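You operate a simulated robot arm through the tools that you are given. There is no shell and no other tool. Be economical: measure what you need, move in short steps, check, and stop when the job is done.

Carry out the task below with a simulated robot arm. There is one attempt and no reset: what you move stays moved.

TASK
Sand the rust off the black bracket with the job card's grit.
Fine: bracket on the magnet plate, magnet on before you sand and left on; the sheet goes on the sanding block, the block goes back. What is to be rubbed or washed off counts as gone when no trace of it is left.
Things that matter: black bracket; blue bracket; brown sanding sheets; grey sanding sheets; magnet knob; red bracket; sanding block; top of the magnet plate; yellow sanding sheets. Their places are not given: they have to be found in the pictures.

The check looks at the end state, three seconds after you hand in, the way a careful person would. Anything else that was tipped, shoved, dropped, spilled or broken makes it a failure. Flat cloth is picked up by pressing the open fingertips on it (5 to 10 N) and closing them slowly along it; thin cloth reads only 2 to 8 mm in the jaws.

THE ROBOT
A 7-joint arm with a two-finger parallel gripper, fixed in place. Base frame: the origin is at the foot of the arm, x ahead of it, y to its left, z up; the work surface is at about z = 0.86. Lengths are in m, angles in degrees, forces in N, time in s.
With the tool pointing down near the work surface it reaches from about 0.24 to 0.68 m from the base axis. Its first joint turns from -66.0 to 66.0 degrees. Payload 2.4 kg.
The tool frame sits at the grasp point between the pads (the TCP): z along the fingers, y along the line on which they close. The tips reach 0.03 m beyond it. The gripper opens to 0.094 m. The fingers are 0.028 m wide and 0.01 m thick; the gripper's body (0.05 by 0.096 m) begins 0.055 m behind the TCP.
Orientation is that of the tool frame in the base frame, as a unit quaternion [w, x, y, z]. With the fingers straight down and closing along the base's y, the tool's x points along the base's -x, its y along +y and its z along -z.

THE INTERFACE
- The arm moves only by the tool drive_tool. Its argument "rows" is one flat list of numbers, 7 for each row, row after row: the shift along the tool's x, y, z in units of 30 mm (1.0 is 30 mm), then the turn, a rotation vector about the tool's x, y, z in units of 4 degrees (1.0 is 4 degrees), then the finger opening in m, from 0 to 0.094. In form: [x, y, z, ax, ay, az, grip, x, y, z, ax, ay, az, grip, ...]. A call has 1 to 8 rows; each row shifts and turns the commanded pose from where the row before left it, along the tool's axes as they then stand. A call with a number of a shift or a turn outside -1 to 1 is refused whole. A row lasts 0.2 s, in which the tool goes at most 0.05 m and 8.6 degrees; a call with a longer step from one row to the next is refused whole, and so is a gripper value outside its range. A pose out of reach is approached as far as the arm can. The call stops where the force on the tool passes 90 N (or 10 N more than at its start, if that is more) or the arm is blocked; 0.2 s more then pass. Each finger travels about 0.153 m/s and halts on what it meets, pressing with about 29 N; the grip force reading is that of the motor and also rises with nothing between the fingers. The clock runs only during rows and for 0.2 s after the last one: add rows that do not move to give the fingers time. The reply holds the time, the measured pose of the TCP, the force on the tool along the base axes, the opening and the grip force, in the units named above and with some noise, with the torque about the TCP (base axes, N m) and any sound that the robot's microphone picked up.
- Cameras (640 x 400 px; columns grow to the right, rows downward): "scene" is fixed at [0.042, 0.4845, 1.4596]; the picture's right is [-0.64, -0.77, 0.00], its down [-0.36, 0.30, -0.88] and it looks along [0.68, -0.57, -0.47] (base axes); focal length 362 px, centre (320, 200). "wrist" rides on the gripper at [0.076, 0.014, -0.102] in the tool frame; the picture's right is [-0.18, 0.98, 0.00], its down [-0.75, -0.14, -0.64] and it looks along [-0.63, -0.12, 0.77] (tool axes); focal length 243 px, centre (320, 200).
- grab_frame(camera): a new picture of that camera. The clock stands still meanwhile.
- point_at(camera, pixels): there is no depth. For up to 12 entries [column, row, z] of the newest picture of that camera ("zoom" is the newest enlarged one), the place [x, y] in the base frame at which the ray of that pixel passes the height z, good to about 0.002 m, but the place of the scene camera against the robot may be out by one fixed shift of up to 0.012 m in any direction. The clock stands still meanwhile.
- inspect(camera, box): a new picture of the part [left, top, right, bottom] of that camera's present view, enlarged. The clock stands still meanwhile.
- sign_off(): hands the job in; it is judged then, once.

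Go step by step. Measure first, check grasps and placings, and put right what went wrong. The budget is 80 turns and 54 pictures, counting those below and the enlarged ones. Unless the task says otherwise, let go and move clear before handing in, and close with one line.

The tools are called by a JSON object that holds its "op" and its "data". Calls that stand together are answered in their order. drive_tool: Moves the arm, as the interface text tells. Its arguments: {"type":"object","properties":{"rows":{"type":"array"}},"required":["rows"]} The other tools are called the same way: grab_frame (camera) takes a picture; point_at (camera, pixels) gives the place at which the rays of pixels pass given heights; inspect (camera, box) takes an enlarged picture of a part of a camera's view; sign_off () hands the job in.

At the start:

```text
time_s: 0.0
tcp_pos: [0.4048, -0.1746, 1.1978]
tool_rot: [0.0, 0.0, 1.0, 0.0]
wrist_force: [0.0, 0.8, -0.6]
moment: [0.0, -0.03, -0.03]
width: 0.094
grip_force: 0.1
```

scene: 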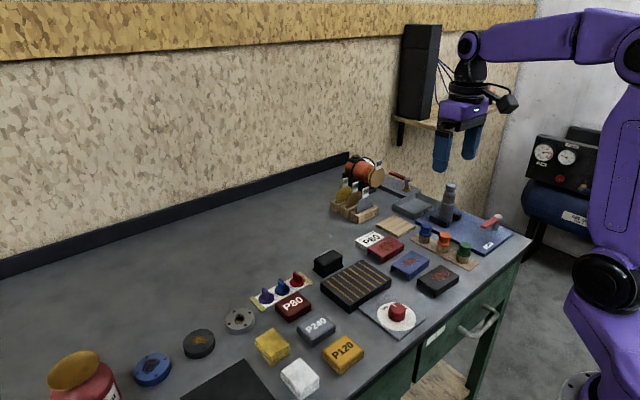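
wrist: 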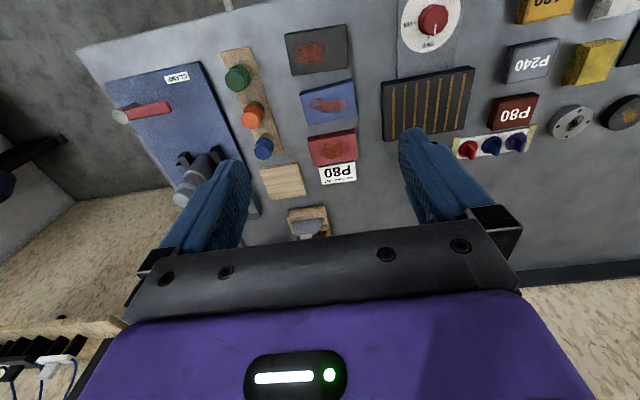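

The job card (wrist ~338,173) seems to read P80, and the sheets are stacks at the brown P80, grey P240 and yellow P120. I'll enlarge these areas.

{"op": "inspect", "data": {"camera": "wrist", "box": [230, 0, 400, 210]}}

{"op": "inspect", "data": {"camera": "scene", "box": [230, 220, 430, 400]}}

{"op": "inspect", "data": {"camera": "scene", "box": [320, 160, 540, 300]}}

{"op": "inspect", "data": {"camera": "wrist", "box": [370, 0, 640, 190]}}

```text
1.90 times, centred on (315, 105) of wrist
```

zoom: 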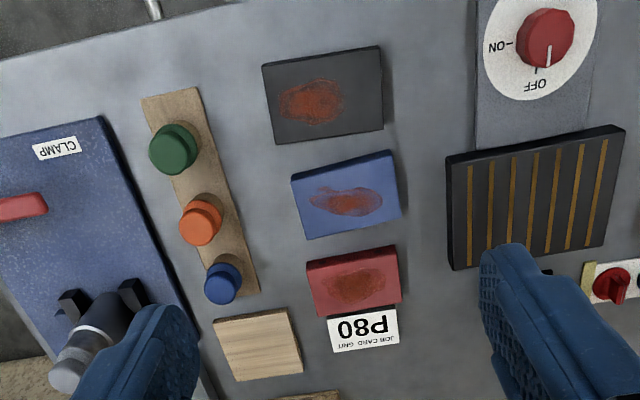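

```text
2.22 times, centred on (330, 310) of scene
```

zoom: 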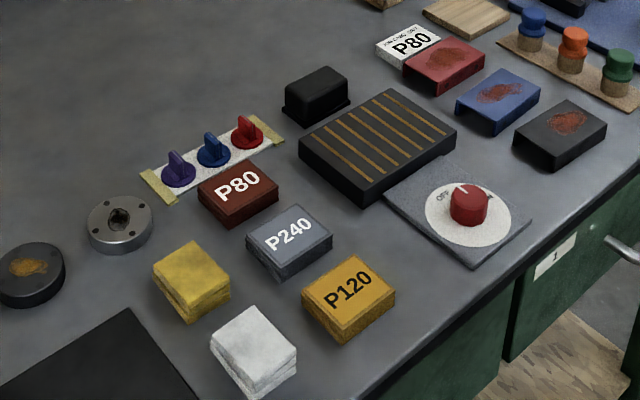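

```text
2.86 times, centred on (430, 230) of scene
```

zoom: 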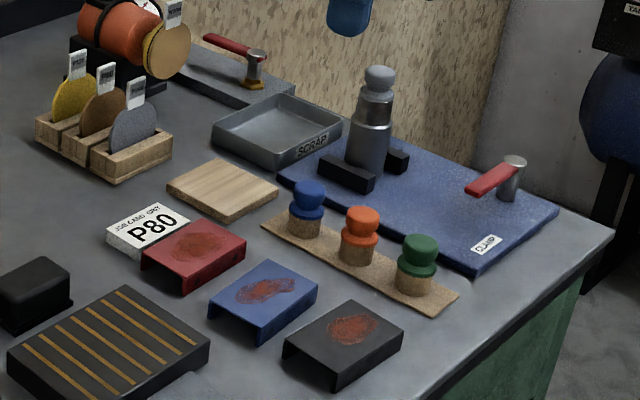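

```text
2.11 times, centred on (505, 95) of wrist
```

zoom: 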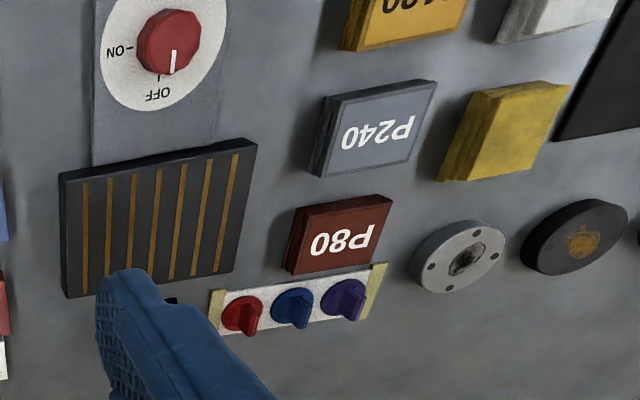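

Card says P80 → brown stack; block likely the black piece at scene (328,262); knob OFF points +x, ON points -y (clockwise 90° from above). Measuring positions.

{"op": "grab_frame", "data": {"camera": "wrist"}}

{"op": "point_at", "data": {"camera": "wrist", "pixels": [[285, 33, 0.885], [345, 24, 0.885], [347, 68, 0.885], [291, 75, 0.885], [382, 81, 0.885], [473, 66, 0.885], [467, 124, 0.885], [384, 141, 0.885], [433, 19, 0.885], [499, 94, 0.88], [538, 92, 0.88], [513, 127, 0.88]]}}

{"op": "point_at", "data": {"camera": "scene", "pixels": [[328, 262, 0.885], [314, 270, 0.86], [323, 277, 0.86], [344, 266, 0.86], [417, 281, 0.885], [430, 265, 0.885], [459, 278, 0.885], [436, 294, 0.885], [397, 312, 0.885], [292, 307, 0.88]]}}

```text
47 pictures are left
```

wrist: 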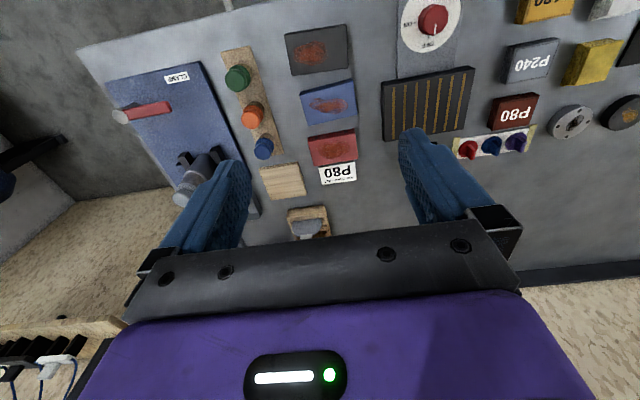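

```text
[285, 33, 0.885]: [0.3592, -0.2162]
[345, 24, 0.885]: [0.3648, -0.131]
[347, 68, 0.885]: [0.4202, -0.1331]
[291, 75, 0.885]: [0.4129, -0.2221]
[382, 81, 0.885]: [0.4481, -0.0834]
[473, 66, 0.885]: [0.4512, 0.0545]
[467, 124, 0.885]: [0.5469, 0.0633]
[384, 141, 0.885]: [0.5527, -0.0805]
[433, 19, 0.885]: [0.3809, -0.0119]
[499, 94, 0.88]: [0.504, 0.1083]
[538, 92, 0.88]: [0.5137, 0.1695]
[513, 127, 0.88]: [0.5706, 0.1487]
```

```text
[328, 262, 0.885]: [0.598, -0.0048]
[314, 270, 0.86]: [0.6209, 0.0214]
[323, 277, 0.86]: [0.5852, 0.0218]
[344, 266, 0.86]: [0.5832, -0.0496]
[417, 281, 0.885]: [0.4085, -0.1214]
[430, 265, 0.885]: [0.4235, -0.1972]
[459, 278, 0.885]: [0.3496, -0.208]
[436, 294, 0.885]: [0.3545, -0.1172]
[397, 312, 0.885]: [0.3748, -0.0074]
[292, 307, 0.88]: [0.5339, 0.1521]
```

Bracket ≈ 55×87 mm at (0.39,-0.175), plate centre ≈ (0.50,-0.01), block ≈ (0.60,-0.01). I'll move the wrist above to measure better.

{"op": "drive_tool", "data": {"rows": [-0.1, 0.97, 0.667, 0, 0, 0, 0.094, -0.1, 0.97, 0.667, 0, 0, 0, 0.094, -0.1, 0.97, 0.667, 0, 0, 0, 0.094, -0.1, 0.97, 0.667, 0, 0, 0, 0.094, -0.1, 0.97, 0.667, 0, 0, 0, 0.094, -0.1, 0.97, 0.667, 0, 0, 0, 0.094, 0, 0, 0, 0, 0, 0, 0.094]}}

{"op": "grab_frame", "data": {"camera": "wrist"}}

```text
time_s: 1.6
tcp_pos: [0.4216, 0.003, 1.076]
tool_rot: [0.0, 0.0, 1.0, 0.0]
wrist_force: [0.1, 0.1, 0.6]
moment: [-0.01, -0.02, -0.02]
width: 0.0938
grip_force: 0.1
```

```text
46 pictures are left
```

wrist: 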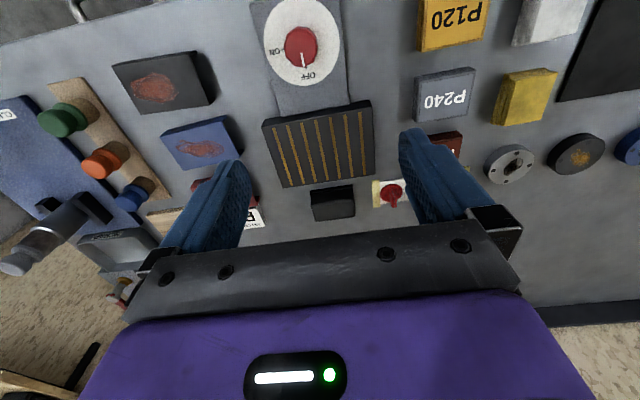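

{"op": "inspect", "data": {"camera": "wrist", "box": [240, 90, 420, 230]}}

{"op": "inspect", "data": {"camera": "scene", "box": [300, 235, 400, 320]}}

{"op": "inspect", "data": {"camera": "wrist", "box": [100, 20, 360, 180]}}

```text
2.86 times, centred on (330, 160) of wrist
```

zoom: 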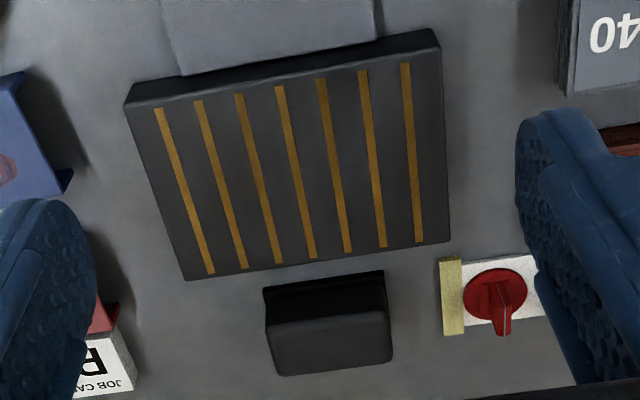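

```text
4.71 times, centred on (350, 278) of scene
```

zoom: 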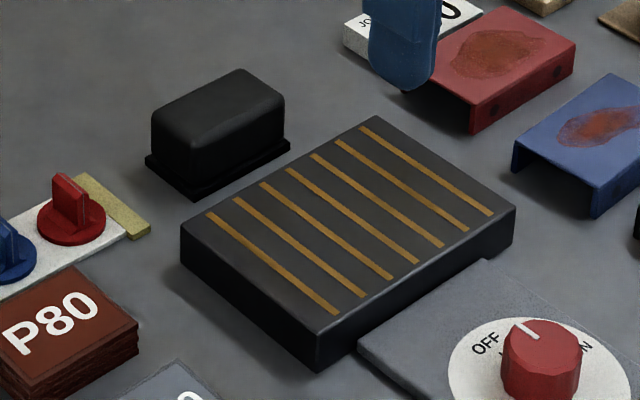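

```text
2.46 times, centred on (230, 100) of wrist
```

zoom: 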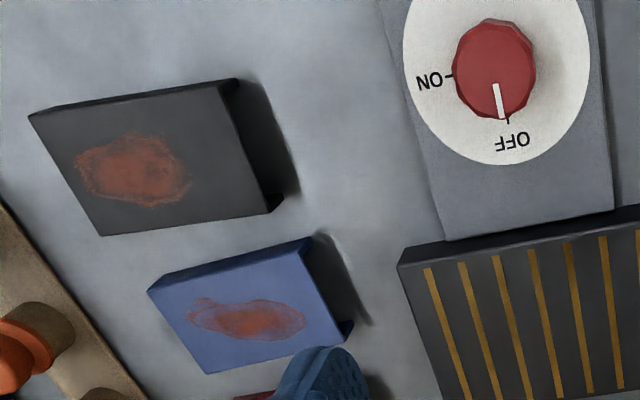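

{"op": "point_at", "data": {"camera": "zoom", "pixels": [[29, 115, 0.885], [236, 80, 0.885], [270, 213, 0.885], [100, 236, 0.885], [30, 115, 0.86], [278, 210, 0.86], [493, 70, 0.885], [493, 70, 0.9], [150, 172, 0.885], [495, 58, 0.9]]}}

{"op": "point_at", "data": {"camera": "wrist", "pixels": [[263, 125, 0.885], [369, 101, 0.885], [374, 175, 0.885], [284, 187, 0.885], [313, 205, 0.895], [353, 199, 0.895], [355, 217, 0.895], [315, 221, 0.895], [313, 191, 0.865], [353, 185, 0.865]]}}

```text
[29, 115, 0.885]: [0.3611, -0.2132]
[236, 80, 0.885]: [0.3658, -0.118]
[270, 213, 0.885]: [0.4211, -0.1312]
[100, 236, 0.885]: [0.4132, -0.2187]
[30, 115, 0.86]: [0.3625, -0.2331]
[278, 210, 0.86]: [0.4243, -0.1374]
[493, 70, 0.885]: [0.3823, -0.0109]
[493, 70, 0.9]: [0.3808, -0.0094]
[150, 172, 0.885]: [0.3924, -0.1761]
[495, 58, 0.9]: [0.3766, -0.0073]
```

```text
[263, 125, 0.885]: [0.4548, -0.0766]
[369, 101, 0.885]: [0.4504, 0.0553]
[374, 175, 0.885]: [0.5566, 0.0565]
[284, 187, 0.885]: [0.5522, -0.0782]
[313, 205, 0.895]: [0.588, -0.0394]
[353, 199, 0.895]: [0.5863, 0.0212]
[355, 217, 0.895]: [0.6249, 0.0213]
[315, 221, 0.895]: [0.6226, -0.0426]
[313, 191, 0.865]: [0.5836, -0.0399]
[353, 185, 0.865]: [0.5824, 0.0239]
```

Bracket: top ≈0.88, centre ≈(0.391,-0.177), yaw ≈ -5°. I'll turn the tool by -85° about its z so that the fingers close across the bracket's legs.

{"op": "drive_tool", "data": {"rows": [0, 0, 0, 0, 0, -1, 0.07, 0, 0, 0, 0, 0, -1, 0.07, 0, 0, 0, 0, 0, -1, 0.07, 0, 0, 0, 0, 0, -1, 0.07, 0, 0, 0, 0, 0, -1, 0.07, 0, 0, 0, 0, 0, -1, 0.07, 0, 0, 0, 0, 0, -1, 0.07, 0, 0, 0, 0, 0, -1, 0.07]}}

{"op": "drive_tool", "data": {"rows": [0, 0, 0, 0, 0, -1, 0.07, 0, 0, 0, 0, 0, -1, 0.07, 0, 0, 0, 0, 0, -1, 0.07, 0, 0, 0, 0, 0, -1, 0.07, 0, 0, 0, 0, 0, -1, 0.07, 0, 0, 0, 0, 0, -1, 0.07, 0, 0, 0, 0, 0, -1, 0.07, 0, 0, 0, 0, 0, -1, 0.07]}}

{"op": "drive_tool", "data": {"rows": [0, 0, 0, 0, 0, -1, 0.07, 0, 0, 0, 0, 0, -1, 0.07, 0, 0, 0, 0, 0, -1, 0.07, 0, 0, 0, 0, 0, -1, 0.07, 0, 0, 0, 0, 0, -1, 0.07, 0, 0, 0, 0, 0, -0.25, 0.07]}}

{"op": "drive_tool", "data": {"rows": [0.87, 0.072, 0.4, 0, 0, 0, 0.07, 0.87, 0.072, 0.4, 0, 0, 0, 0.07, 0.87, 0.072, 0.4, 0, 0, 0, 0.07, 0.87, 0.072, 0.4, 0, 0, 0, 0.07, 0.87, 0.072, 0.4, 0, 0, 0, 0.07, 0.87, 0.072, 0.4, 0, 0, 0, 0.07, 0.87, 0.072, 0.4, 0, 0, 0, 0.07, 0, 0, 0, 0, 0, 0, 0.07]}}

{"op": "grab_frame", "data": {"camera": "wrist"}}

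```text
time_s: 3.4
tcp_pos: [0.4216, 0.0, 1.0769]
tool_rot: [-0.001, -0.277, 0.961, 0.0]
wrist_force: [-0.2, 0.3, -0.7]
moment: [0.01, -0.01, 0.0]
width: 0.07
grip_force: 0.0
```

```text
time_s: 5.2
tcp_pos: [0.4214, -0.0005, 1.0759]
tool_rot: [0.0, -0.531, 0.848, 0.001]
wrist_force: [0.6, 0.3, 0.7]
moment: [0.0, 0.03, -0.01]
width: 0.0699
grip_force: 0.0
```

```text
time_s: 6.6
tcp_pos: [0.4248, 0.001, 1.0773]
tool_rot: [0.0, -0.676, 0.737, 0.0]
wrist_force: [-0.2, 0.1, -0.2]
moment: [0.01, 0.0, -0.03]
width: 0.0699
grip_force: 0.1
```

```text
time_s: 8.4
tcp_pos: [0.3925, -0.1808, 0.9932]
tool_rot: [0.0, -0.676, 0.737, 0.001]
wrist_force: [0.4, -0.6, -0.9]
moment: [-0.02, 0.01, 0.0]
width: 0.0702
grip_force: 0.0
```

```text
42 pictures are left
```

wrist: 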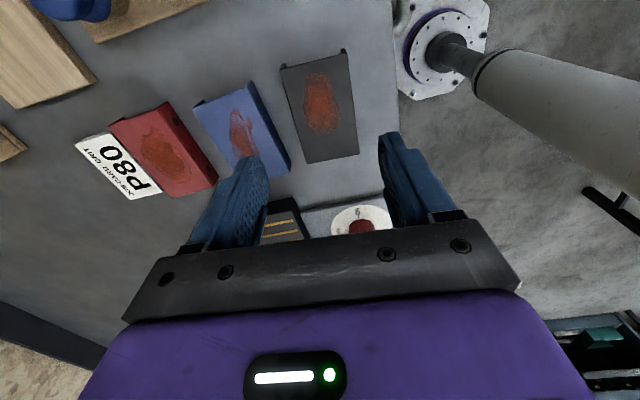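

{"op": "point_at", "data": {"camera": "wrist", "pixels": [[280, 69, 0.881], [346, 52, 0.881], [358, 155, 0.881], [307, 164, 0.881], [194, 107, 0.881], [252, 83, 0.881], [292, 165, 0.881], [232, 184, 0.881], [320, 100, 0.881]]}}

{"op": "inspect", "data": {"camera": "wrist", "box": [180, 30, 400, 190]}}

```text
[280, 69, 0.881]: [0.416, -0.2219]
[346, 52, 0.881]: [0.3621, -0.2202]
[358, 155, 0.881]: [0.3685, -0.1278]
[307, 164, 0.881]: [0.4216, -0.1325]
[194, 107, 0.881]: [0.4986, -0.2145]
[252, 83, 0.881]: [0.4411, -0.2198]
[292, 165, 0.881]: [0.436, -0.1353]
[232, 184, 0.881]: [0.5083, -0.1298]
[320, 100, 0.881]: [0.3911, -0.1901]
```

```text
2.50 times, centred on (290, 110) of wrist
```

zoom: 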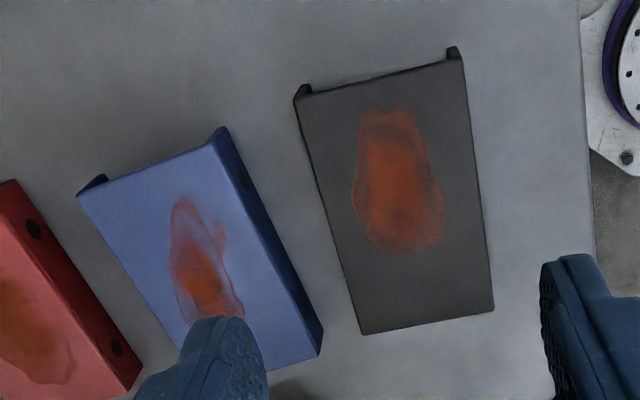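

Tool is centred (bracket centre 0.392, gap to blue ≈18 mm). Descending with opening 63 mm.

{"op": "drive_tool", "data": {"rows": [0, 0.03, 0.7, 0, 0, 0, 0.063, 0, 0, 0.7, 0, 0, 0, 0.063, 0, 0, 0.6, 0, 0, 0, 0.063, 0, 0, 0.5, 0, 0, 0, 0.063, 0, 0, 0.4, 0, 0, 0, 0.063, 0, 0, 0.35, 0, 0, 0, 0.063, 0, 0, 0, 0, 0, 0, 0.063]}}

{"op": "inspect", "data": {"camera": "wrist", "box": [160, 60, 480, 260]}}

```text
time_s: 10.0
tcp_pos: [0.3924, -0.1792, 0.8943]
tool_rot: [0.0, -0.676, 0.737, 0.001]
wrist_force: [0.0, -0.1, 0.1]
moment: [0.01, -0.01, 0.0]
width: 0.0631
grip_force: 0.1
```

```text
2.00 times, centred on (320, 160) of wrist
```

zoom: 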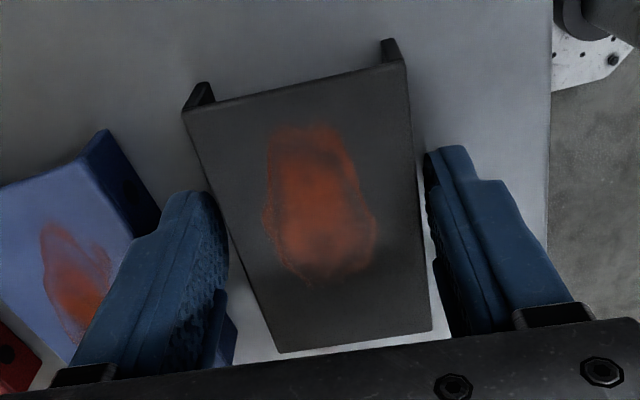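

Both fingers are beside the legs. Closing.

{"op": "drive_tool", "data": {"rows": [0, 0, 0, 0, 0, 0, 0.058, 0, 0, 0, 0, 0, 0, 0.05, 0, 0, 0, 0, 0, 0, 0.045, 0, 0, 0, 0, 0, 0, 0.045]}}

{"op": "drive_tool", "data": {"rows": [0, 0, -0.3, 0, 0, 0, 0.045, 0, 0, -0.7, 0, 0, 0, 0.045, 0, 0, -0.8, 0, 0, 0, 0.045, 0, 0, 0, 0, 0, 0, 0.045]}}

{"op": "grab_frame", "data": {"camera": "wrist"}}

{"op": "inspect", "data": {"camera": "scene", "box": [340, 190, 520, 310]}}

```text
time_s: 11.0
tcp_pos: [0.3913, -0.1802, 0.8947]
tool_rot: [-0.001, -0.676, 0.737, 0.0]
wrist_force: [-0.5, 0.8, -0.2]
moment: [-0.04, 0.0, -0.02]
width: 0.0549
grip_force: 29.1
```

```text
time_s: 12.0
tcp_pos: [0.3914, -0.1816, 0.949]
tool_rot: [0.001, -0.676, 0.737, 0.0]
wrist_force: [0.3, 0.0, -2.1]
moment: [0.01, -0.04, 0.02]
width: 0.0549
grip_force: 28.7
```

```text
39 pictures are left
```

wrist: 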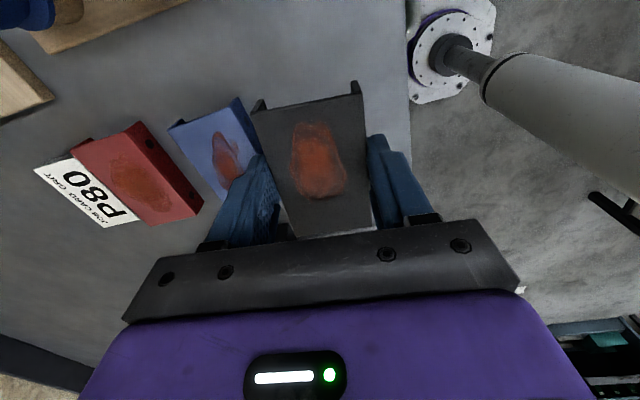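

```text
3.33 times, centred on (430, 250) of scene
```

zoom: 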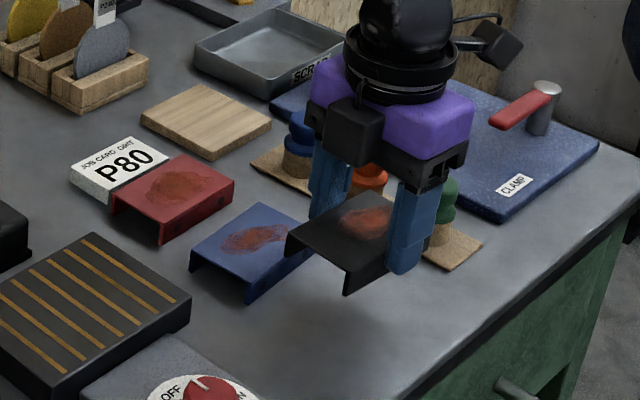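

Grasp holds (0.0549). Moving to plate, turning 5° to align.

{"op": "drive_tool", "data": {"rows": [0, 0, -0.6, 0, 0, -1, 0.045, -0.789, -0.527, 0, 0, 0, -0.25, 0.045, -0.789, -0.527, 0, 0, 0, 0, 0.045, -0.789, -0.527, 0, 0, 0, 0, 0.045, -0.789, -0.527, 0, 0, 0, 0, 0.045, -0.789, -0.527, 0, 0, 0, 0, 0.045, -0.789, -0.527, 0, 0, 0, 0, 0.045, -0.789, -0.527, 0, 0, 0, 0, 0.045]}}

{"op": "grab_frame", "data": {"camera": "wrist"}}

{"op": "inspect", "data": {"camera": "scene", "box": [280, 190, 460, 330]}}

```text
time_s: 13.8
tcp_pos: [0.5013, -0.0137, 0.9659]
tool_rot: [0.001, 0.707, -0.707, 0.0]
wrist_force: [-0.2, -0.5, -2.3]
moment: [-0.01, 0.01, -0.01]
width: 0.0547
grip_force: 28.9
```

```text
37 pictures are left
```

wrist: 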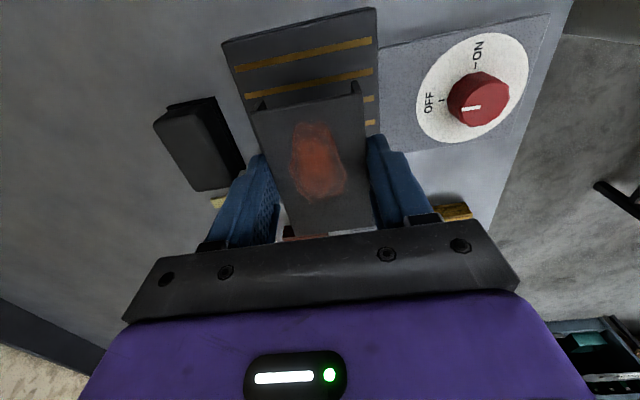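

```text
2.86 times, centred on (370, 260) of scene
```

zoom: 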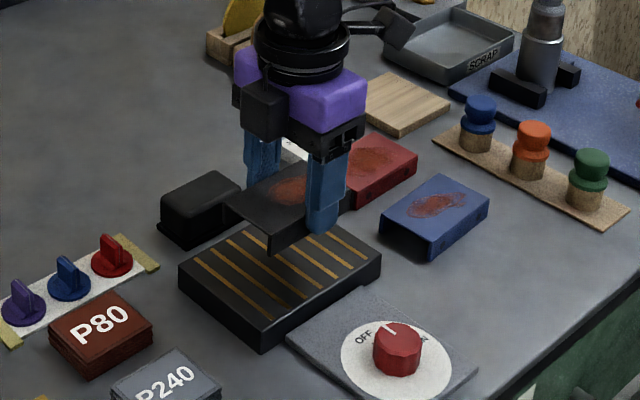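

{"op": "point_at", "data": {"camera": "wrist", "pixels": [[222, 42, 0.885], [376, 8, 0.885], [251, 112, 0.931], [362, 93, 0.931], [372, 228, 0.951], [478, 98, 0.885]]}}

{"op": "drive_tool", "data": {"rows": [0, 0, 0.6, 0, 0, 0, 0.045, 0, 0, 0.5, 0, 0, 0, 0.045, 0, 0, 0, 0, 0, 0, 0.045]}}

```text
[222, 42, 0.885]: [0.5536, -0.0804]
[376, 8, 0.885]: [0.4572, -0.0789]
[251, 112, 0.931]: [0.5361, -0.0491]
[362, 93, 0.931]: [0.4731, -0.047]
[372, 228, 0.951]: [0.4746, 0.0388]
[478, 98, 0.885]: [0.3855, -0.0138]
```

```text
time_s: 14.6
tcp_pos: [0.5004, -0.0138, 0.9326]
tool_rot: [0.0, -0.707, 0.707, 0.0]
wrist_force: [0.6, 0.1, -2.7]
moment: [-0.01, -0.02, 0.01]
width: 0.0549
grip_force: 29.2
```

Centred. Lowering gently to contact.

{"op": "drive_tool", "data": {"rows": [0, 0, 0.12, 0, 0, 0, 0.045, 0, 0, 0.12, 0, 0, 0, 0.045, 0, 0, 0.08, 0, 0, 0, 0.045, 0, 0, 0, 0, 0, 0, 0.045]}}

{"op": "inspect", "data": {"camera": "scene", "box": [300, 220, 420, 310]}}

```text
time_s: 15.6
tcp_pos: [0.502, -0.0136, 0.9238]
tool_rot: [0.0, 0.707, -0.707, 0.0]
wrist_force: [0.1, -0.4, -2.7]
moment: [-0.01, -0.02, 0.05]
width: 0.0549
grip_force: 28.9
```

```text
4.44 times, centred on (360, 265) of scene
```

zoom: 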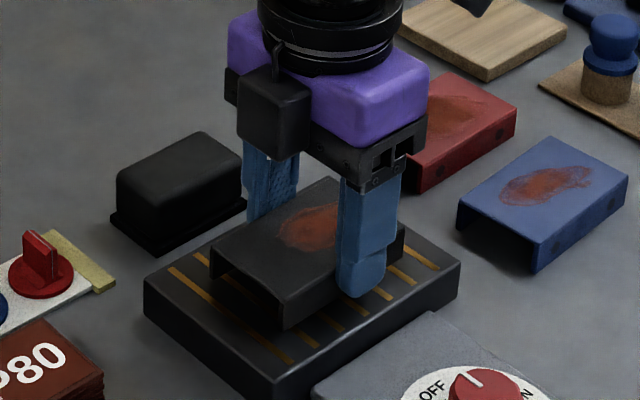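

{"op": "drive_tool", "data": {"rows": [0, 0, 0.06, 0, 0, 0, 0.045, 0, 0, 0.06, 0, 0, 0, 0.045, 0, 0, 0, 0, 0, 0, 0.045]}}

```text
time_s: 16.4
tcp_pos: [0.5018, -0.0136, 0.9214]
tool_rot: [0.0, -0.707, 0.707, 0.0]
wrist_force: [0.7, 0.0, -2.4]
moment: [-0.01, 0.02, 0.02]
width: 0.0549
grip_force: 28.5
```

{"op": "drive_tool", "data": {"rows": [0, 0, 0.05, 0, 0, 0, 0.045, 0, 0, 0.05, 0, 0, 0, 0.045, 0, 0, 0, 0, 0, 0, 0.045]}}

```text
time_s: 17.2
tcp_pos: [0.5017, -0.0141, 0.9196]
tool_rot: [0.001, -0.707, 0.707, 0.0]
wrist_force: [0.3, -1.0, 11.5]
moment: [0.02, 0.14, -0.01]
width: 0.0549
grip_force: 28.9
```

Contact at TCP 0.9196. Releasing and rising.

{"op": "drive_tool", "data": {"rows": [0, 0, -0.03, 0, 0, 0, 0.06, 0, 0, 0, 0, 0, 0, 0.066, 0, 0, 0, 0, 0, 0, 0.066, 0, 0, -0.7, 0, 0, 0, 0.066, 0, 0, -1, 0, 0, 0, 0.066, 0, 0, -1, 0, 0, 0, 0.066, 0, 0, 0, 0, 0, 0, 0.066]}}

{"op": "grab_frame", "data": {"camera": "wrist"}}

```text
time_s: 18.8
tcp_pos: [0.5007, -0.0136, 1.0]
tool_rot: [0.001, -0.707, 0.708, 0.0]
wrist_force: [0.1, 0.4, -0.3]
moment: [0.01, -0.03, 0.0]
width: 0.066
grip_force: 0.0
```

```text
34 pictures are left
```

wrist: 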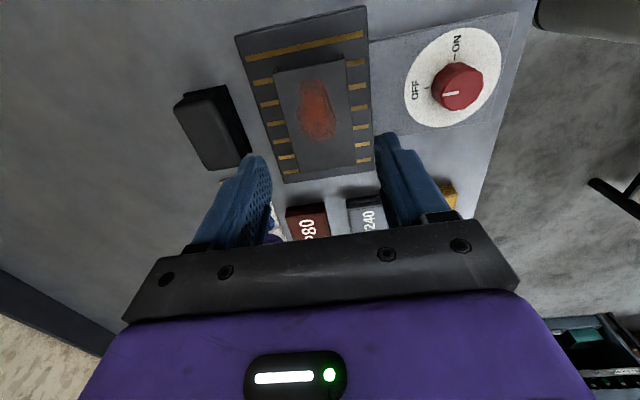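

Bracket is centred on the plate. Now the knob (458,87).

{"op": "inspect", "data": {"camera": "wrist", "box": [390, 20, 520, 140]}}

{"op": "point_at", "data": {"camera": "wrist", "pixels": [[432, 79, 0.895], [483, 70, 0.895], [457, 76, 0.895], [452, 80, 0.87], [275, 72, 0.907], [343, 60, 0.907], [353, 164, 0.907], [298, 174, 0.907], [316, 110, 0.907], [300, 82, 0.907], [318, 141, 0.907]]}}

```text
3.33 times, centred on (455, 80) of wrist
```

zoom: 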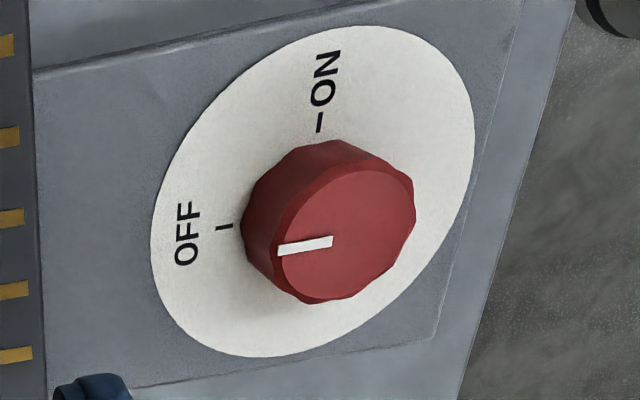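

```text
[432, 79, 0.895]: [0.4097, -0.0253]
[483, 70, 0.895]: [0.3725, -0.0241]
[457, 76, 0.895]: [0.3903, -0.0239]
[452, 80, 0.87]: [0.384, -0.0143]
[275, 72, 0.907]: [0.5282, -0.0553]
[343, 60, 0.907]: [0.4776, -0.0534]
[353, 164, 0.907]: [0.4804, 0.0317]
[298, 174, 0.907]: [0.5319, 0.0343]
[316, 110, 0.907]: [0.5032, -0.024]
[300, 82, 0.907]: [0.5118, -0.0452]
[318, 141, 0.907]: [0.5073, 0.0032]
```

{"op": "point_at", "data": {"camera": "zoom", "pixels": [[345, 233, 0.885], [345, 233, 0.895], [278, 250, 0.885], [415, 195, 0.885], [243, 222, 0.865], [305, 302, 0.885], [345, 165, 0.885]]}}

```text
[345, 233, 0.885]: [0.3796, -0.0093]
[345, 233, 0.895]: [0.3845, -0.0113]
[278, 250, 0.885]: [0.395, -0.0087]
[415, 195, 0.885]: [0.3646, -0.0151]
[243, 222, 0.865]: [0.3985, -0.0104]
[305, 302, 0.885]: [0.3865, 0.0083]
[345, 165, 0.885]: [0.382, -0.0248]
```

Knob centre ≈(0.381,-0.010), r≈16 mm, top ≈0.887. Moving over it at height.

{"op": "drive_tool", "data": {"rows": [-0.03, 0.8, 0, 0, 0, 0, 0.056, -0.03, 0.8, 0, 0, 0, 0, 0.056, -0.03, 0.8, 0, 0, 0, 0, 0.056, -0.03, 0.8, 0.5, 0, 0, 0, 0.056, 0, 0.79, 0.8, 0, 0, 0, 0.056, 0, 0, 0.7, 0, 0, 0, 0.056, 0, 0, 0, 0, 0, 0, 0.056]}}

{"op": "inspect", "data": {"camera": "wrist", "box": [200, 80, 440, 250]}}

```text
time_s: 20.4
tcp_pos: [0.3813, -0.0101, 0.9391]
tool_rot: [0.0, -0.707, 0.707, -0.001]
wrist_force: [-1.0, 0.0, -0.1]
moment: [-0.01, 0.01, 0.0]
width: 0.056
grip_force: 0.0
```

```text
2.35 times, centred on (320, 165) of wrist
```

zoom: 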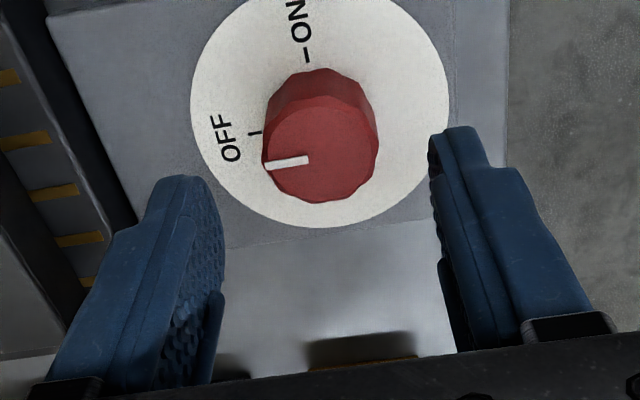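

{"op": "point_at", "data": {"camera": "zoom", "pixels": [[320, 150, 0.885], [320, 150, 0.895], [263, 165, 0.885], [378, 135, 0.885], [313, 203, 0.885], [310, 95, 0.885]]}}

{"op": "drive_tool", "data": {"rows": [0, 0, 0.7, 0, 0, 0, 0.056, 0, 0, 0.6, 0, 0, 0, 0.056, 0, 0, 0, 0, 0, 0, 0.056]}}

```text
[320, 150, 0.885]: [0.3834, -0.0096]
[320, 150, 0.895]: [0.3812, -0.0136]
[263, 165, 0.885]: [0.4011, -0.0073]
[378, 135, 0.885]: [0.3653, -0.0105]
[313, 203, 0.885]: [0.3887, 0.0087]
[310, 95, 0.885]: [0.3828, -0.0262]
```

```text
time_s: 21.2
tcp_pos: [0.3818, -0.0099, 0.9002]
tool_rot: [0.0, 0.707, -0.707, -0.001]
wrist_force: [0.1, 0.7, 0.0]
moment: [0.02, -0.02, 0.0]
width: 0.0559
grip_force: 0.0
```

Centred on the knob; closing on it, then turning clockwise from above (+tool z).

{"op": "drive_tool", "data": {"rows": [0, 0, 0, 0, 0, 0, 0.04, 0, 0, 0, 0, 0, 0, 0.025, 0, 0, 0, 0, 0, 0, 0.025, 0, 0, 0, 0, 0, 0, 0.025]}}

{"op": "drive_tool", "data": {"rows": [0, 0, 0, 0, 0, 1, 0.025, 0, 0, 0, 0, 0, 1, 0.025, 0, 0, 0, 0, 0, 1, 0.025, 0, 0, 0, 0, 0, 1, 0.025, 0, 0, 0, 0, 0, 1, 0.025, 0, 0, 0, 0, 0, 1, 0.025, 0, 0, 0, 0, 0, 1, 0.025, 0, 0, 0, 0, 0, 1, 0.025]}}

{"op": "inspect", "data": {"camera": "wrist", "box": [200, 80, 440, 250]}}

```text
time_s: 22.2
tcp_pos: [0.3831, -0.0118, 0.9]
tool_rot: [0.0, 0.707, -0.707, 0.0]
wrist_force: [1.8, 0.3, -6.6]
moment: [0.05, -0.19, -0.01]
width: 0.0329
grip_force: 44.7
```

```text
time_s: 24.0
tcp_pos: [0.381, -0.0122, 0.9001]
tool_rot: [-0.001, -0.485, 0.874, 0.0]
wrist_force: [-2.6, -4.0, -32.8]
moment: [-0.39, -0.14, 0.0]
width: 0.0331
grip_force: 45.1
```

```text
2.35 times, centred on (320, 165) of wrist
```

zoom: 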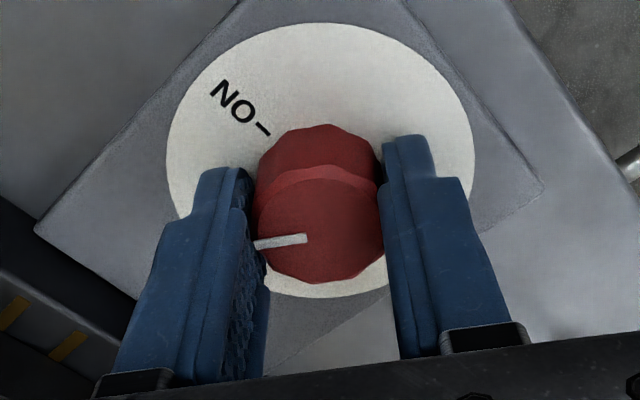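

Knob turns with the fingers (pointer kept pace). Continuing the remaining 58°, easing slightly down against the -33 N pull.

{"op": "drive_tool", "data": {"rows": [0, 0, 0.03, 0, 0, 1, 0.025, 0, 0, 0.03, 0, 0, 1, 0.025, 0, 0, 0, 0, 0, 1, 0.025, 0, 0, 0, 0, 0, 1, 0.025, 0, 0, 0, 0, 0, 1, 0.025, 0, 0, 0, 0, 0, 1, 0.025, 0, 0, 0, 0, 0, 1, 0.025]}}

```text
time_s: 25.6
tcp_pos: [0.3817, -0.0098, 0.8996]
tool_rot: [0.001, -0.259, 0.966, 0.0]
wrist_force: [-9.8, 3.2, 32.2]
moment: [0.07, 0.38, 0.01]
width: 0.0332
grip_force: 45.1
```

{"op": "drive_tool", "data": {"rows": [0, 0, -0.03, 0, 0, 1, 0.025, 0, 0, 0, 0, 0, 1, 0.025, 0, 0, 0, 0, 0, 1, 0.025, 0, 0, 0, 0, 0, 1, 0.025, 0, 0, 0, 0, 0, 1, 0.025, 0, 0, 0, 0, 0, 1, 0.025, 0, 0, 0, 0, 0, 1, 0.025, 0, 0, 0, 0, 0, 0.5, 0.025]}}

{"op": "inspect", "data": {"camera": "wrist", "box": [200, 80, 440, 250]}}

```text
time_s: 27.4
tcp_pos: [0.3814, -0.0105, 0.8999]
tool_rot: [0.001, 0.0, 1.0, 0.0]
wrist_force: [2.6, 7.3, -14.4]
moment: [0.12, 1.25, -0.03]
width: 0.0329
grip_force: 45.5
```

```text
2.35 times, centred on (320, 165) of wrist
```

zoom: 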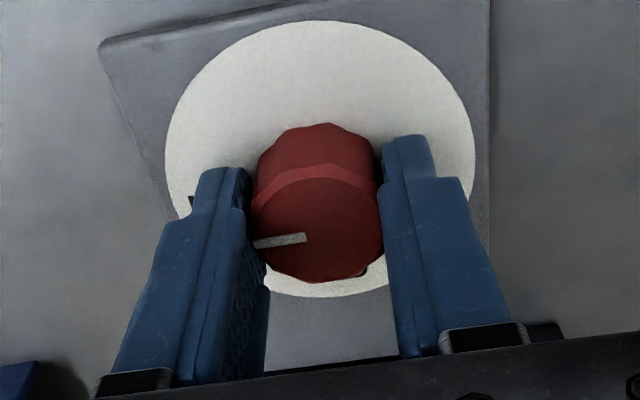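

Turned 90°. Releasing and rising to check the pointer.

{"op": "drive_tool", "data": {"rows": [0, 0, 0, 0, 0, 0, 0.04, 0, 0, 0, 0, 0, 0, 0.056, 0, 0, 0, 0, 0, 0, 0.056, 0, 0, -0.8, 0, 0, 0, 0.056, 0, 0, -1, 0, 0, 0, 0.056, 0, 0, -1, 0, 0, 0, 0.056, 0, 0, 0, 0, 0, 0, 0.056]}}

{"op": "grab_frame", "data": {"camera": "wrist"}}

{"op": "inspect", "data": {"camera": "scene", "box": [330, 270, 450, 345]}}

```text
time_s: 29.0
tcp_pos: [0.3823, -0.0112, 0.9849]
tool_rot: [0.0, 0.0, 1.0, 0.0]
wrist_force: [-1.0, 0.1, 0.6]
moment: [-0.02, -0.01, -0.02]
width: 0.0561
grip_force: 0.0
```

```text
29 pictures are left
```

wrist: 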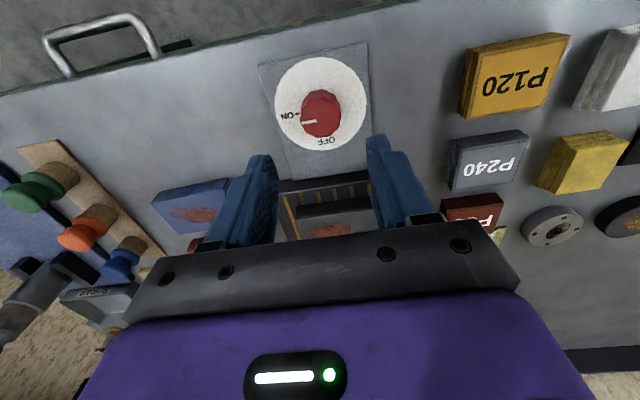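

```text
5.33 times, centred on (390, 308) of scene
```

zoom: 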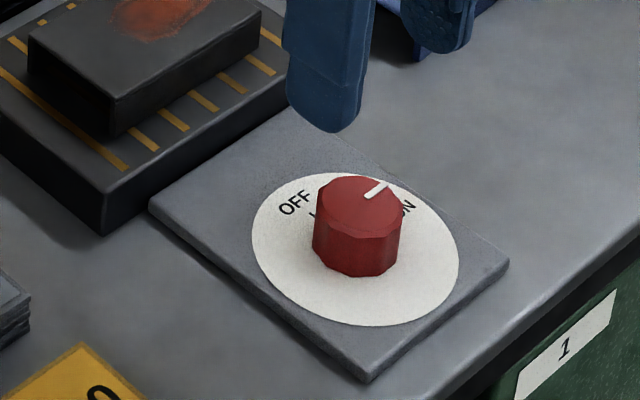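

{"op": "inspect", "data": {"camera": "wrist", "box": [260, 40, 380, 160]}}

```text
3.33 times, centred on (320, 100) of wrist
```

zoom: 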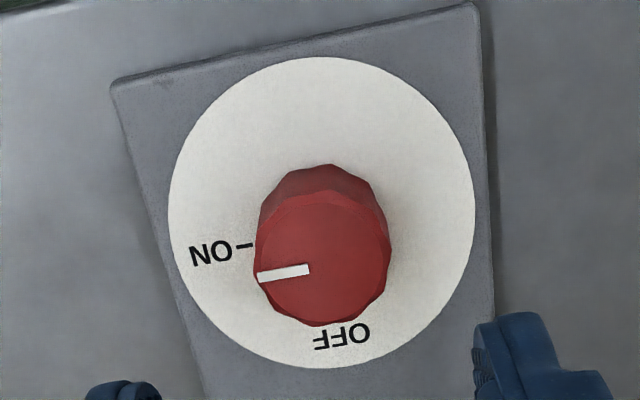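

Pointer is parallel with the ON tick. Now to the sanding block: moving forward to view it.

{"op": "drive_tool", "data": {"rows": [-0.8, 0, -0.2, 0, 0, 0, 0.084, -0.8, 0, -0.2, 0, 0, 0, 0.084, -0.8, 0, -0.2, 0, 0, 0, 0.084, -0.8, 0, -0.2, 0, 0, 0, 0.084, -0.8, 0, 0, 0, 0, 0, 0.084, -0.8, 0, 0, 0, 0, 0, 0.084, 0, 0, 0, 0, 0, 0, 0.084]}}

{"op": "grab_frame", "data": {"camera": "wrist"}}

```text
time_s: 30.6
tcp_pos: [0.5268, -0.0116, 1.0077]
tool_rot: [0.0, 0.0, 1.0, 0.0]
wrist_force: [0.0, -0.2, 0.1]
moment: [0.02, -0.01, -0.01]
width: 0.0841
grip_force: 0.0
```

```text
26 pictures are left
```

wrist: 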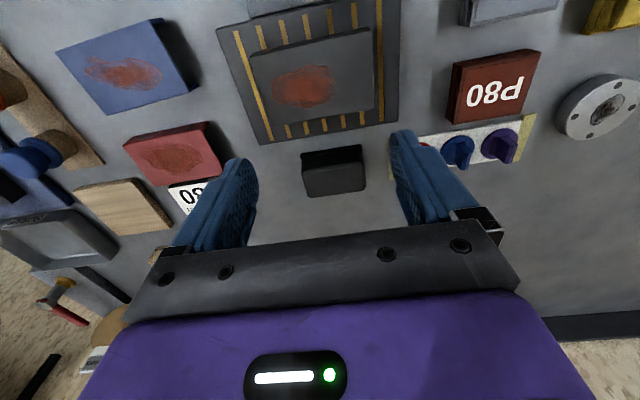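

{"op": "inspect", "data": {"camera": "wrist", "box": [270, 120, 420, 220]}}

{"op": "point_at", "data": {"camera": "wrist", "pixels": [[303, 170, 0.895], [364, 160, 0.895], [366, 190, 0.895], [307, 197, 0.895], [303, 152, 0.865], [362, 145, 0.865], [388, 138, 0.86], [393, 175, 0.86], [454, 65, 0.88], [541, 53, 0.88], [525, 114, 0.88], [452, 122, 0.88]]}}

{"op": "inspect", "data": {"camera": "scene", "box": [260, 235, 370, 335]}}

```text
4.00 times, centred on (345, 170) of wrist
```

zoom: 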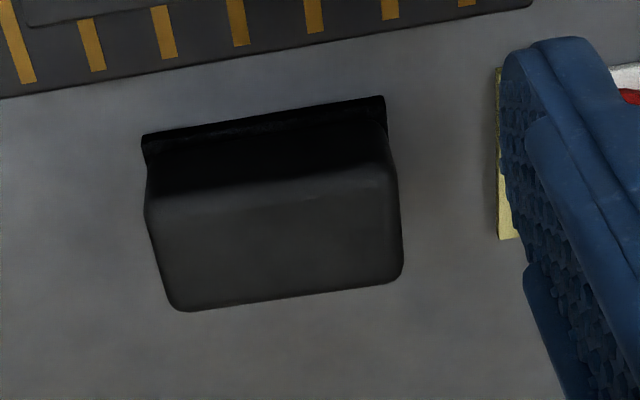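

```text
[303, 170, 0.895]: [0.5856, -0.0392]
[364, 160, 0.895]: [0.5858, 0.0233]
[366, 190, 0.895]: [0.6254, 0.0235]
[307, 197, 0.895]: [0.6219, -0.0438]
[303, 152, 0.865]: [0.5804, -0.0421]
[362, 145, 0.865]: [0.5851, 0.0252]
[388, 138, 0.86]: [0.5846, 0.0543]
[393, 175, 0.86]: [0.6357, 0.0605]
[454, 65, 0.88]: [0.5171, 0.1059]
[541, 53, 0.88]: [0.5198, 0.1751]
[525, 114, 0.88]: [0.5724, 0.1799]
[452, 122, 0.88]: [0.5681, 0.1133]
```

```text
4.00 times, centred on (315, 285) of scene
```

zoom: 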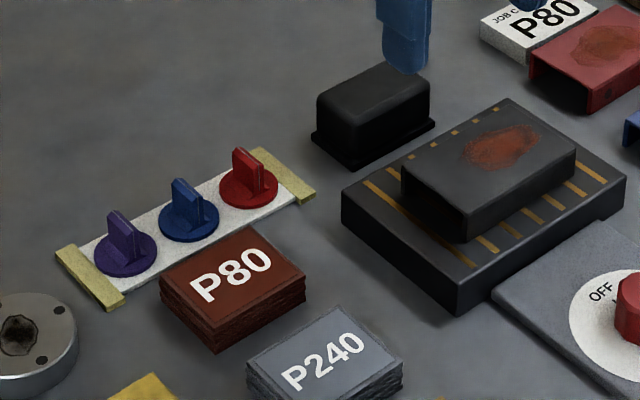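

Block centre ≈(0.604,-0.009), 64 mm along y. Moving above it and down to grip by its ends.

{"op": "drive_tool", "data": {"rows": [-0.86, 0.02, 0, 0, 0, 0.3, 0.084, -0.86, 0.02, 0, 0, 0, 0.2, 0.084, -0.85, 0.03, 0.5, 0, 0, 0, 0.084, 0, 0, 0.8, 0, 0, 0, 0.084, 0, 0, 0.8, 0, 0, 0, 0.084, 0, 0, 0.8, 0, 0, 0, 0.084, 0, 0, 0.55, 0, 0, 0, 0.084, 0, 0, 0, 0, 0, 0, 0.084]}}

{"op": "inspect", "data": {"camera": "scene", "box": [280, 215, 390, 305]}}

```text
time_s: 32.4
tcp_pos: [0.602, -0.0093, 0.9036]
tool_rot: [0.0, 0.018, 1.0, -0.001]
wrist_force: [-0.2, 1.0, -0.7]
moment: [0.02, -0.02, -0.04]
width: 0.0839
grip_force: 0.0
```

```text
4.44 times, centred on (335, 260) of scene
```

zoom: 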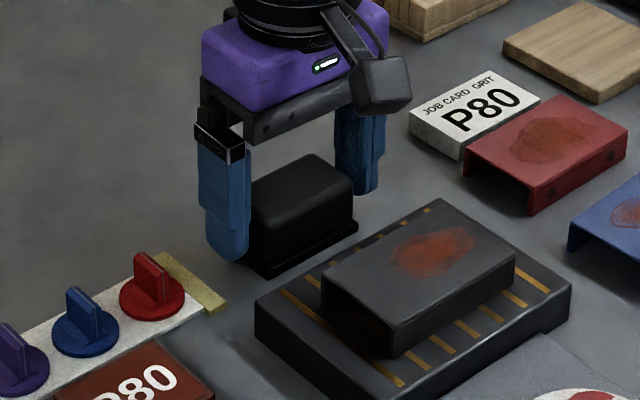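

Fingers straddle the block. Closing and lifting.

{"op": "drive_tool", "data": {"rows": [0, 0, 0, 0, 0, 0, 0.074, 0, 0, 0, 0, 0, 0, 0.064, 0, 0, 0, 0, 0, 0, 0.052, 0, 0, 0, 0, 0, 0, 0.052]}}

{"op": "drive_tool", "data": {"rows": [0, 0, -0.5, 0, 0, 0, 0.052, 0, 0, -0.8, 0, 0, 0, 0.052, 0, 0, -0.8, 0, 0, 0, 0.052, 0, 0, -0.3, 0, 0, 0, 0.052, 0, 0, 0, 0, 0, 0, 0.052]}}

{"op": "inspect", "data": {"camera": "scene", "box": [270, 195, 390, 305]}}

{"op": "grab_frame", "data": {"camera": "wrist"}}

```text
time_s: 33.4
tcp_pos: [0.602, -0.0085, 0.9056]
tool_rot: [0.0, 0.017, 1.0, 0.0]
wrist_force: [-0.4, 0.3, -0.4]
moment: [0.03, 0.0, -0.01]
width: 0.0698
grip_force: 29.3
```

```text
time_s: 34.6
tcp_pos: [0.603, -0.0094, 0.9769]
tool_rot: [0.001, 0.017, 1.0, 0.0]
wrist_force: [0.7, -0.4, -0.9]
moment: [0.03, 0.0, -0.01]
width: 0.0697
grip_force: 28.7
```

```text
3.64 times, centred on (330, 250) of scene
```

zoom: 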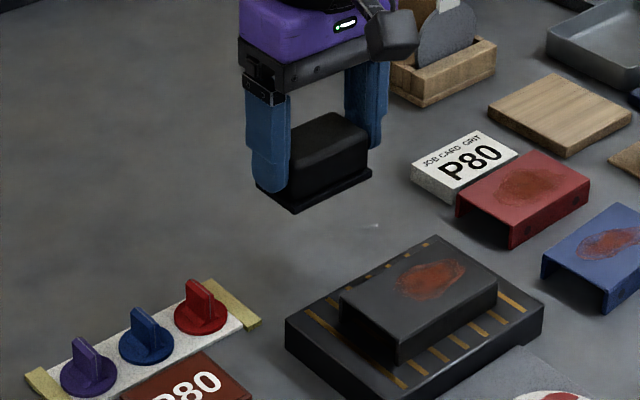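

```text
21 pictures are left
```

wrist: 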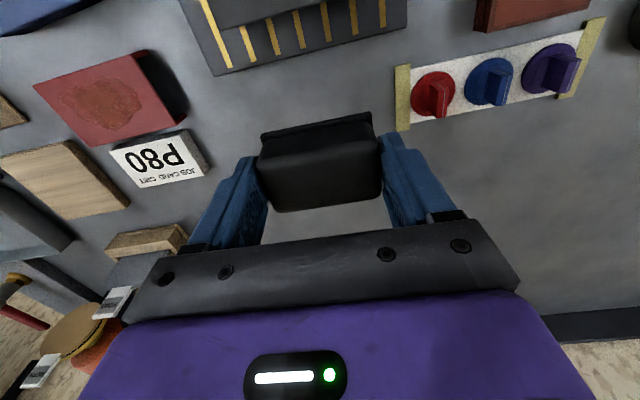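

Block held. Moving above the brown P80 stack.

{"op": "drive_tool", "data": {"rows": [0.363, 0.838, 0, 0, 0, 0, 0.052, 0.363, 0.838, 0, 0, 0, 0, 0.052, 0.363, 0.838, 0, 0, 0, 0, 0.052, 0.363, 0.838, 0, 0, 0, 0, 0.052, 0.363, 0.838, 0, 0, 0, 0, 0.052, 0.363, 0.838, 0, 0, 0, 0, 0.052, 0, 0, 0, 0, 0, 0, 0.052]}}

{"op": "grab_frame", "data": {"camera": "wrist"}}

{"op": "inspect", "data": {"camera": "scene", "box": [230, 220, 360, 340]}}

```text
time_s: 36.2
tcp_pos: [0.5429, 0.1449, 0.9764]
tool_rot: [0.0, 0.017, 1.0, 0.001]
wrist_force: [0.0, -0.8, -0.8]
moment: [-0.04, -0.02, -0.02]
width: 0.0696
grip_force: 29.1
```

```text
20 pictures are left
```

wrist: 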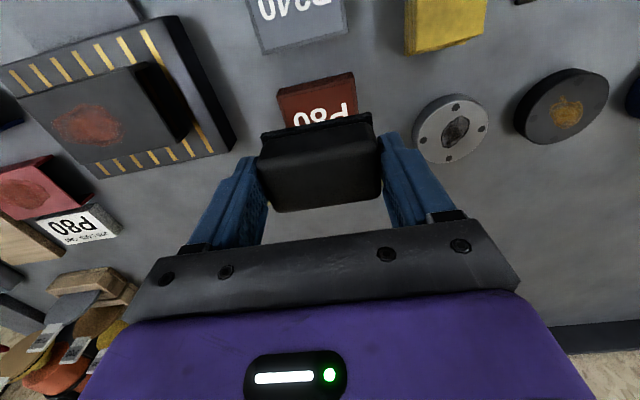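

```text
3.33 times, centred on (295, 280) of scene
```

zoom: 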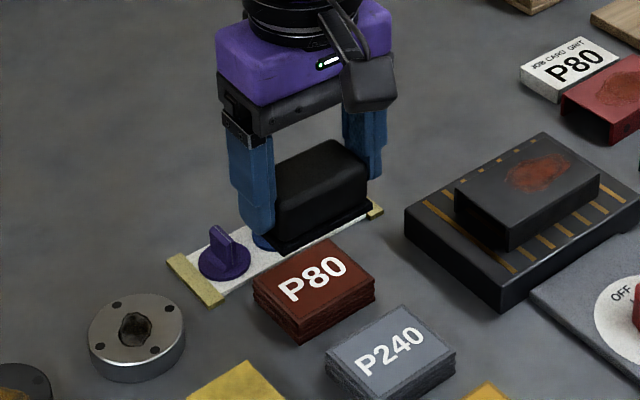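

{"op": "point_at", "data": {"camera": "wrist", "pixels": [[278, 91, 0.88], [353, 73, 0.88], [357, 110, 0.88], [286, 127, 0.88], [260, 136, 0.932], [371, 113, 0.932], [270, 210, 0.962], [382, 199, 0.962]]}}

```text
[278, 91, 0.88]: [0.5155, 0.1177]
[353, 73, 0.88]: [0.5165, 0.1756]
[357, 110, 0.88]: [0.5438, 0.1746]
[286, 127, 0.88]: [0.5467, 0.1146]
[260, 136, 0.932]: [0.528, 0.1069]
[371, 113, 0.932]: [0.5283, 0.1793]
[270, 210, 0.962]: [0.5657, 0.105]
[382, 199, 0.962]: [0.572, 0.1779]
```

Block centre ≈(0.550,0.143), stack ≈(0.544,0.145): shift 6 mm and lower slowly.

{"op": "drive_tool", "data": {"rows": [0.2, 0.06, 0.4, 0, 0, 0, 0.052, 0, 0, 0.5, 0, 0, 0, 0.052, 0, 0, 0.4, 0, 0, 0, 0.052, 0, 0, 0.15, 0, 0, 0, 0.052, 0, 0, 0.1, 0, 0, 0, 0.052, 0, 0, 0, 0, 0, 0, 0.052]}}

{"op": "inspect", "data": {"camera": "scene", "box": [240, 240, 350, 330]}}

```text
time_s: 37.6
tcp_pos: [0.5379, 0.1454, 0.9299]
tool_rot: [0.0, 0.018, 1.0, 0.0]
wrist_force: [0.5, -0.6, -0.9]
moment: [-0.02, 0.01, -0.02]
width: 0.0693
grip_force: 28.8
```

```text
4.44 times, centred on (295, 285) of scene
```

zoom: 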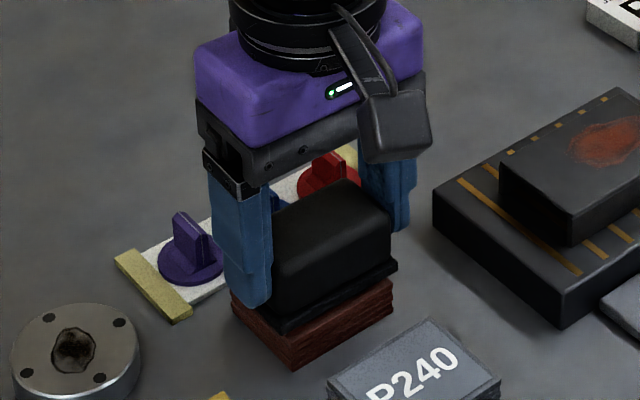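

Well aligned over the stack; lowering in 1–2 mm steps to press.

{"op": "drive_tool", "data": {"rows": [0, 0, 0.07, 0, 0, 0, 0.052, 0, 0, 0.07, 0, 0, 0, 0.052, 0, 0, 0.04, 0, 0, 0, 0.052, 0, 0, 0, 0, 0, 0, 0.052]}}

```text
time_s: 38.6
tcp_pos: [0.5379, 0.1452, 0.9241]
tool_rot: [0.0, 0.018, 1.0, 0.001]
wrist_force: [0.6, -0.5, 1.2]
moment: [0.03, 0.03, 0.04]
width: 0.0695
grip_force: 28.7
```

{"op": "drive_tool", "data": {"rows": [0, 0, 0.04, 0, 0, 0, 0.052, 0, 0, 0.03, 0, 0, 0, 0.052, 0, 0, 0, 0, 0, 0, 0.052, 0, 0, 0, 0, 0, 0, 0.052]}}

```text
time_s: 39.6
tcp_pos: [0.5382, 0.1458, 0.9238]
tool_rot: [0.003, 0.018, 1.0, 0.001]
wrist_force: [-1.4, 0.3, 25.6]
moment: [-0.05, 0.03, 0.16]
width: 0.0693
grip_force: 29.1
```

Pressed with 25 N. Lifting straight up and checking the underside.

{"op": "drive_tool", "data": {"rows": [0, 0, -0.15, 0, 0, 0, 0.052, 0, 0, -0.4, 0, 0, 0, 0.052, 0, 0, -0.8, 0, 0, 0, 0.052, 0, 0, -0.8, 0, 0, 0, 0.052, 0, 0, 0, 0, 0, 0, 0.052]}}

{"op": "inspect", "data": {"camera": "scene", "box": [240, 220, 350, 330]}}

```text
time_s: 40.8
tcp_pos: [0.5365, 0.147, 0.9871]
tool_rot: [0.0, 0.018, 1.0, 0.0]
wrist_force: [0.5, -0.3, -1.3]
moment: [-0.04, 0.05, 0.0]
width: 0.0693
grip_force: 29.1
```

```text
3.64 times, centred on (295, 275) of scene
```

zoom: 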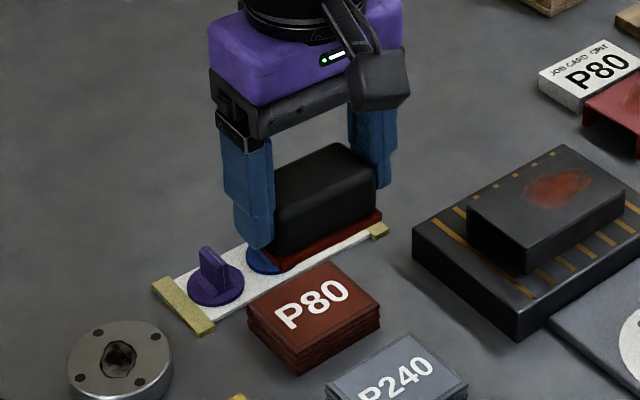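

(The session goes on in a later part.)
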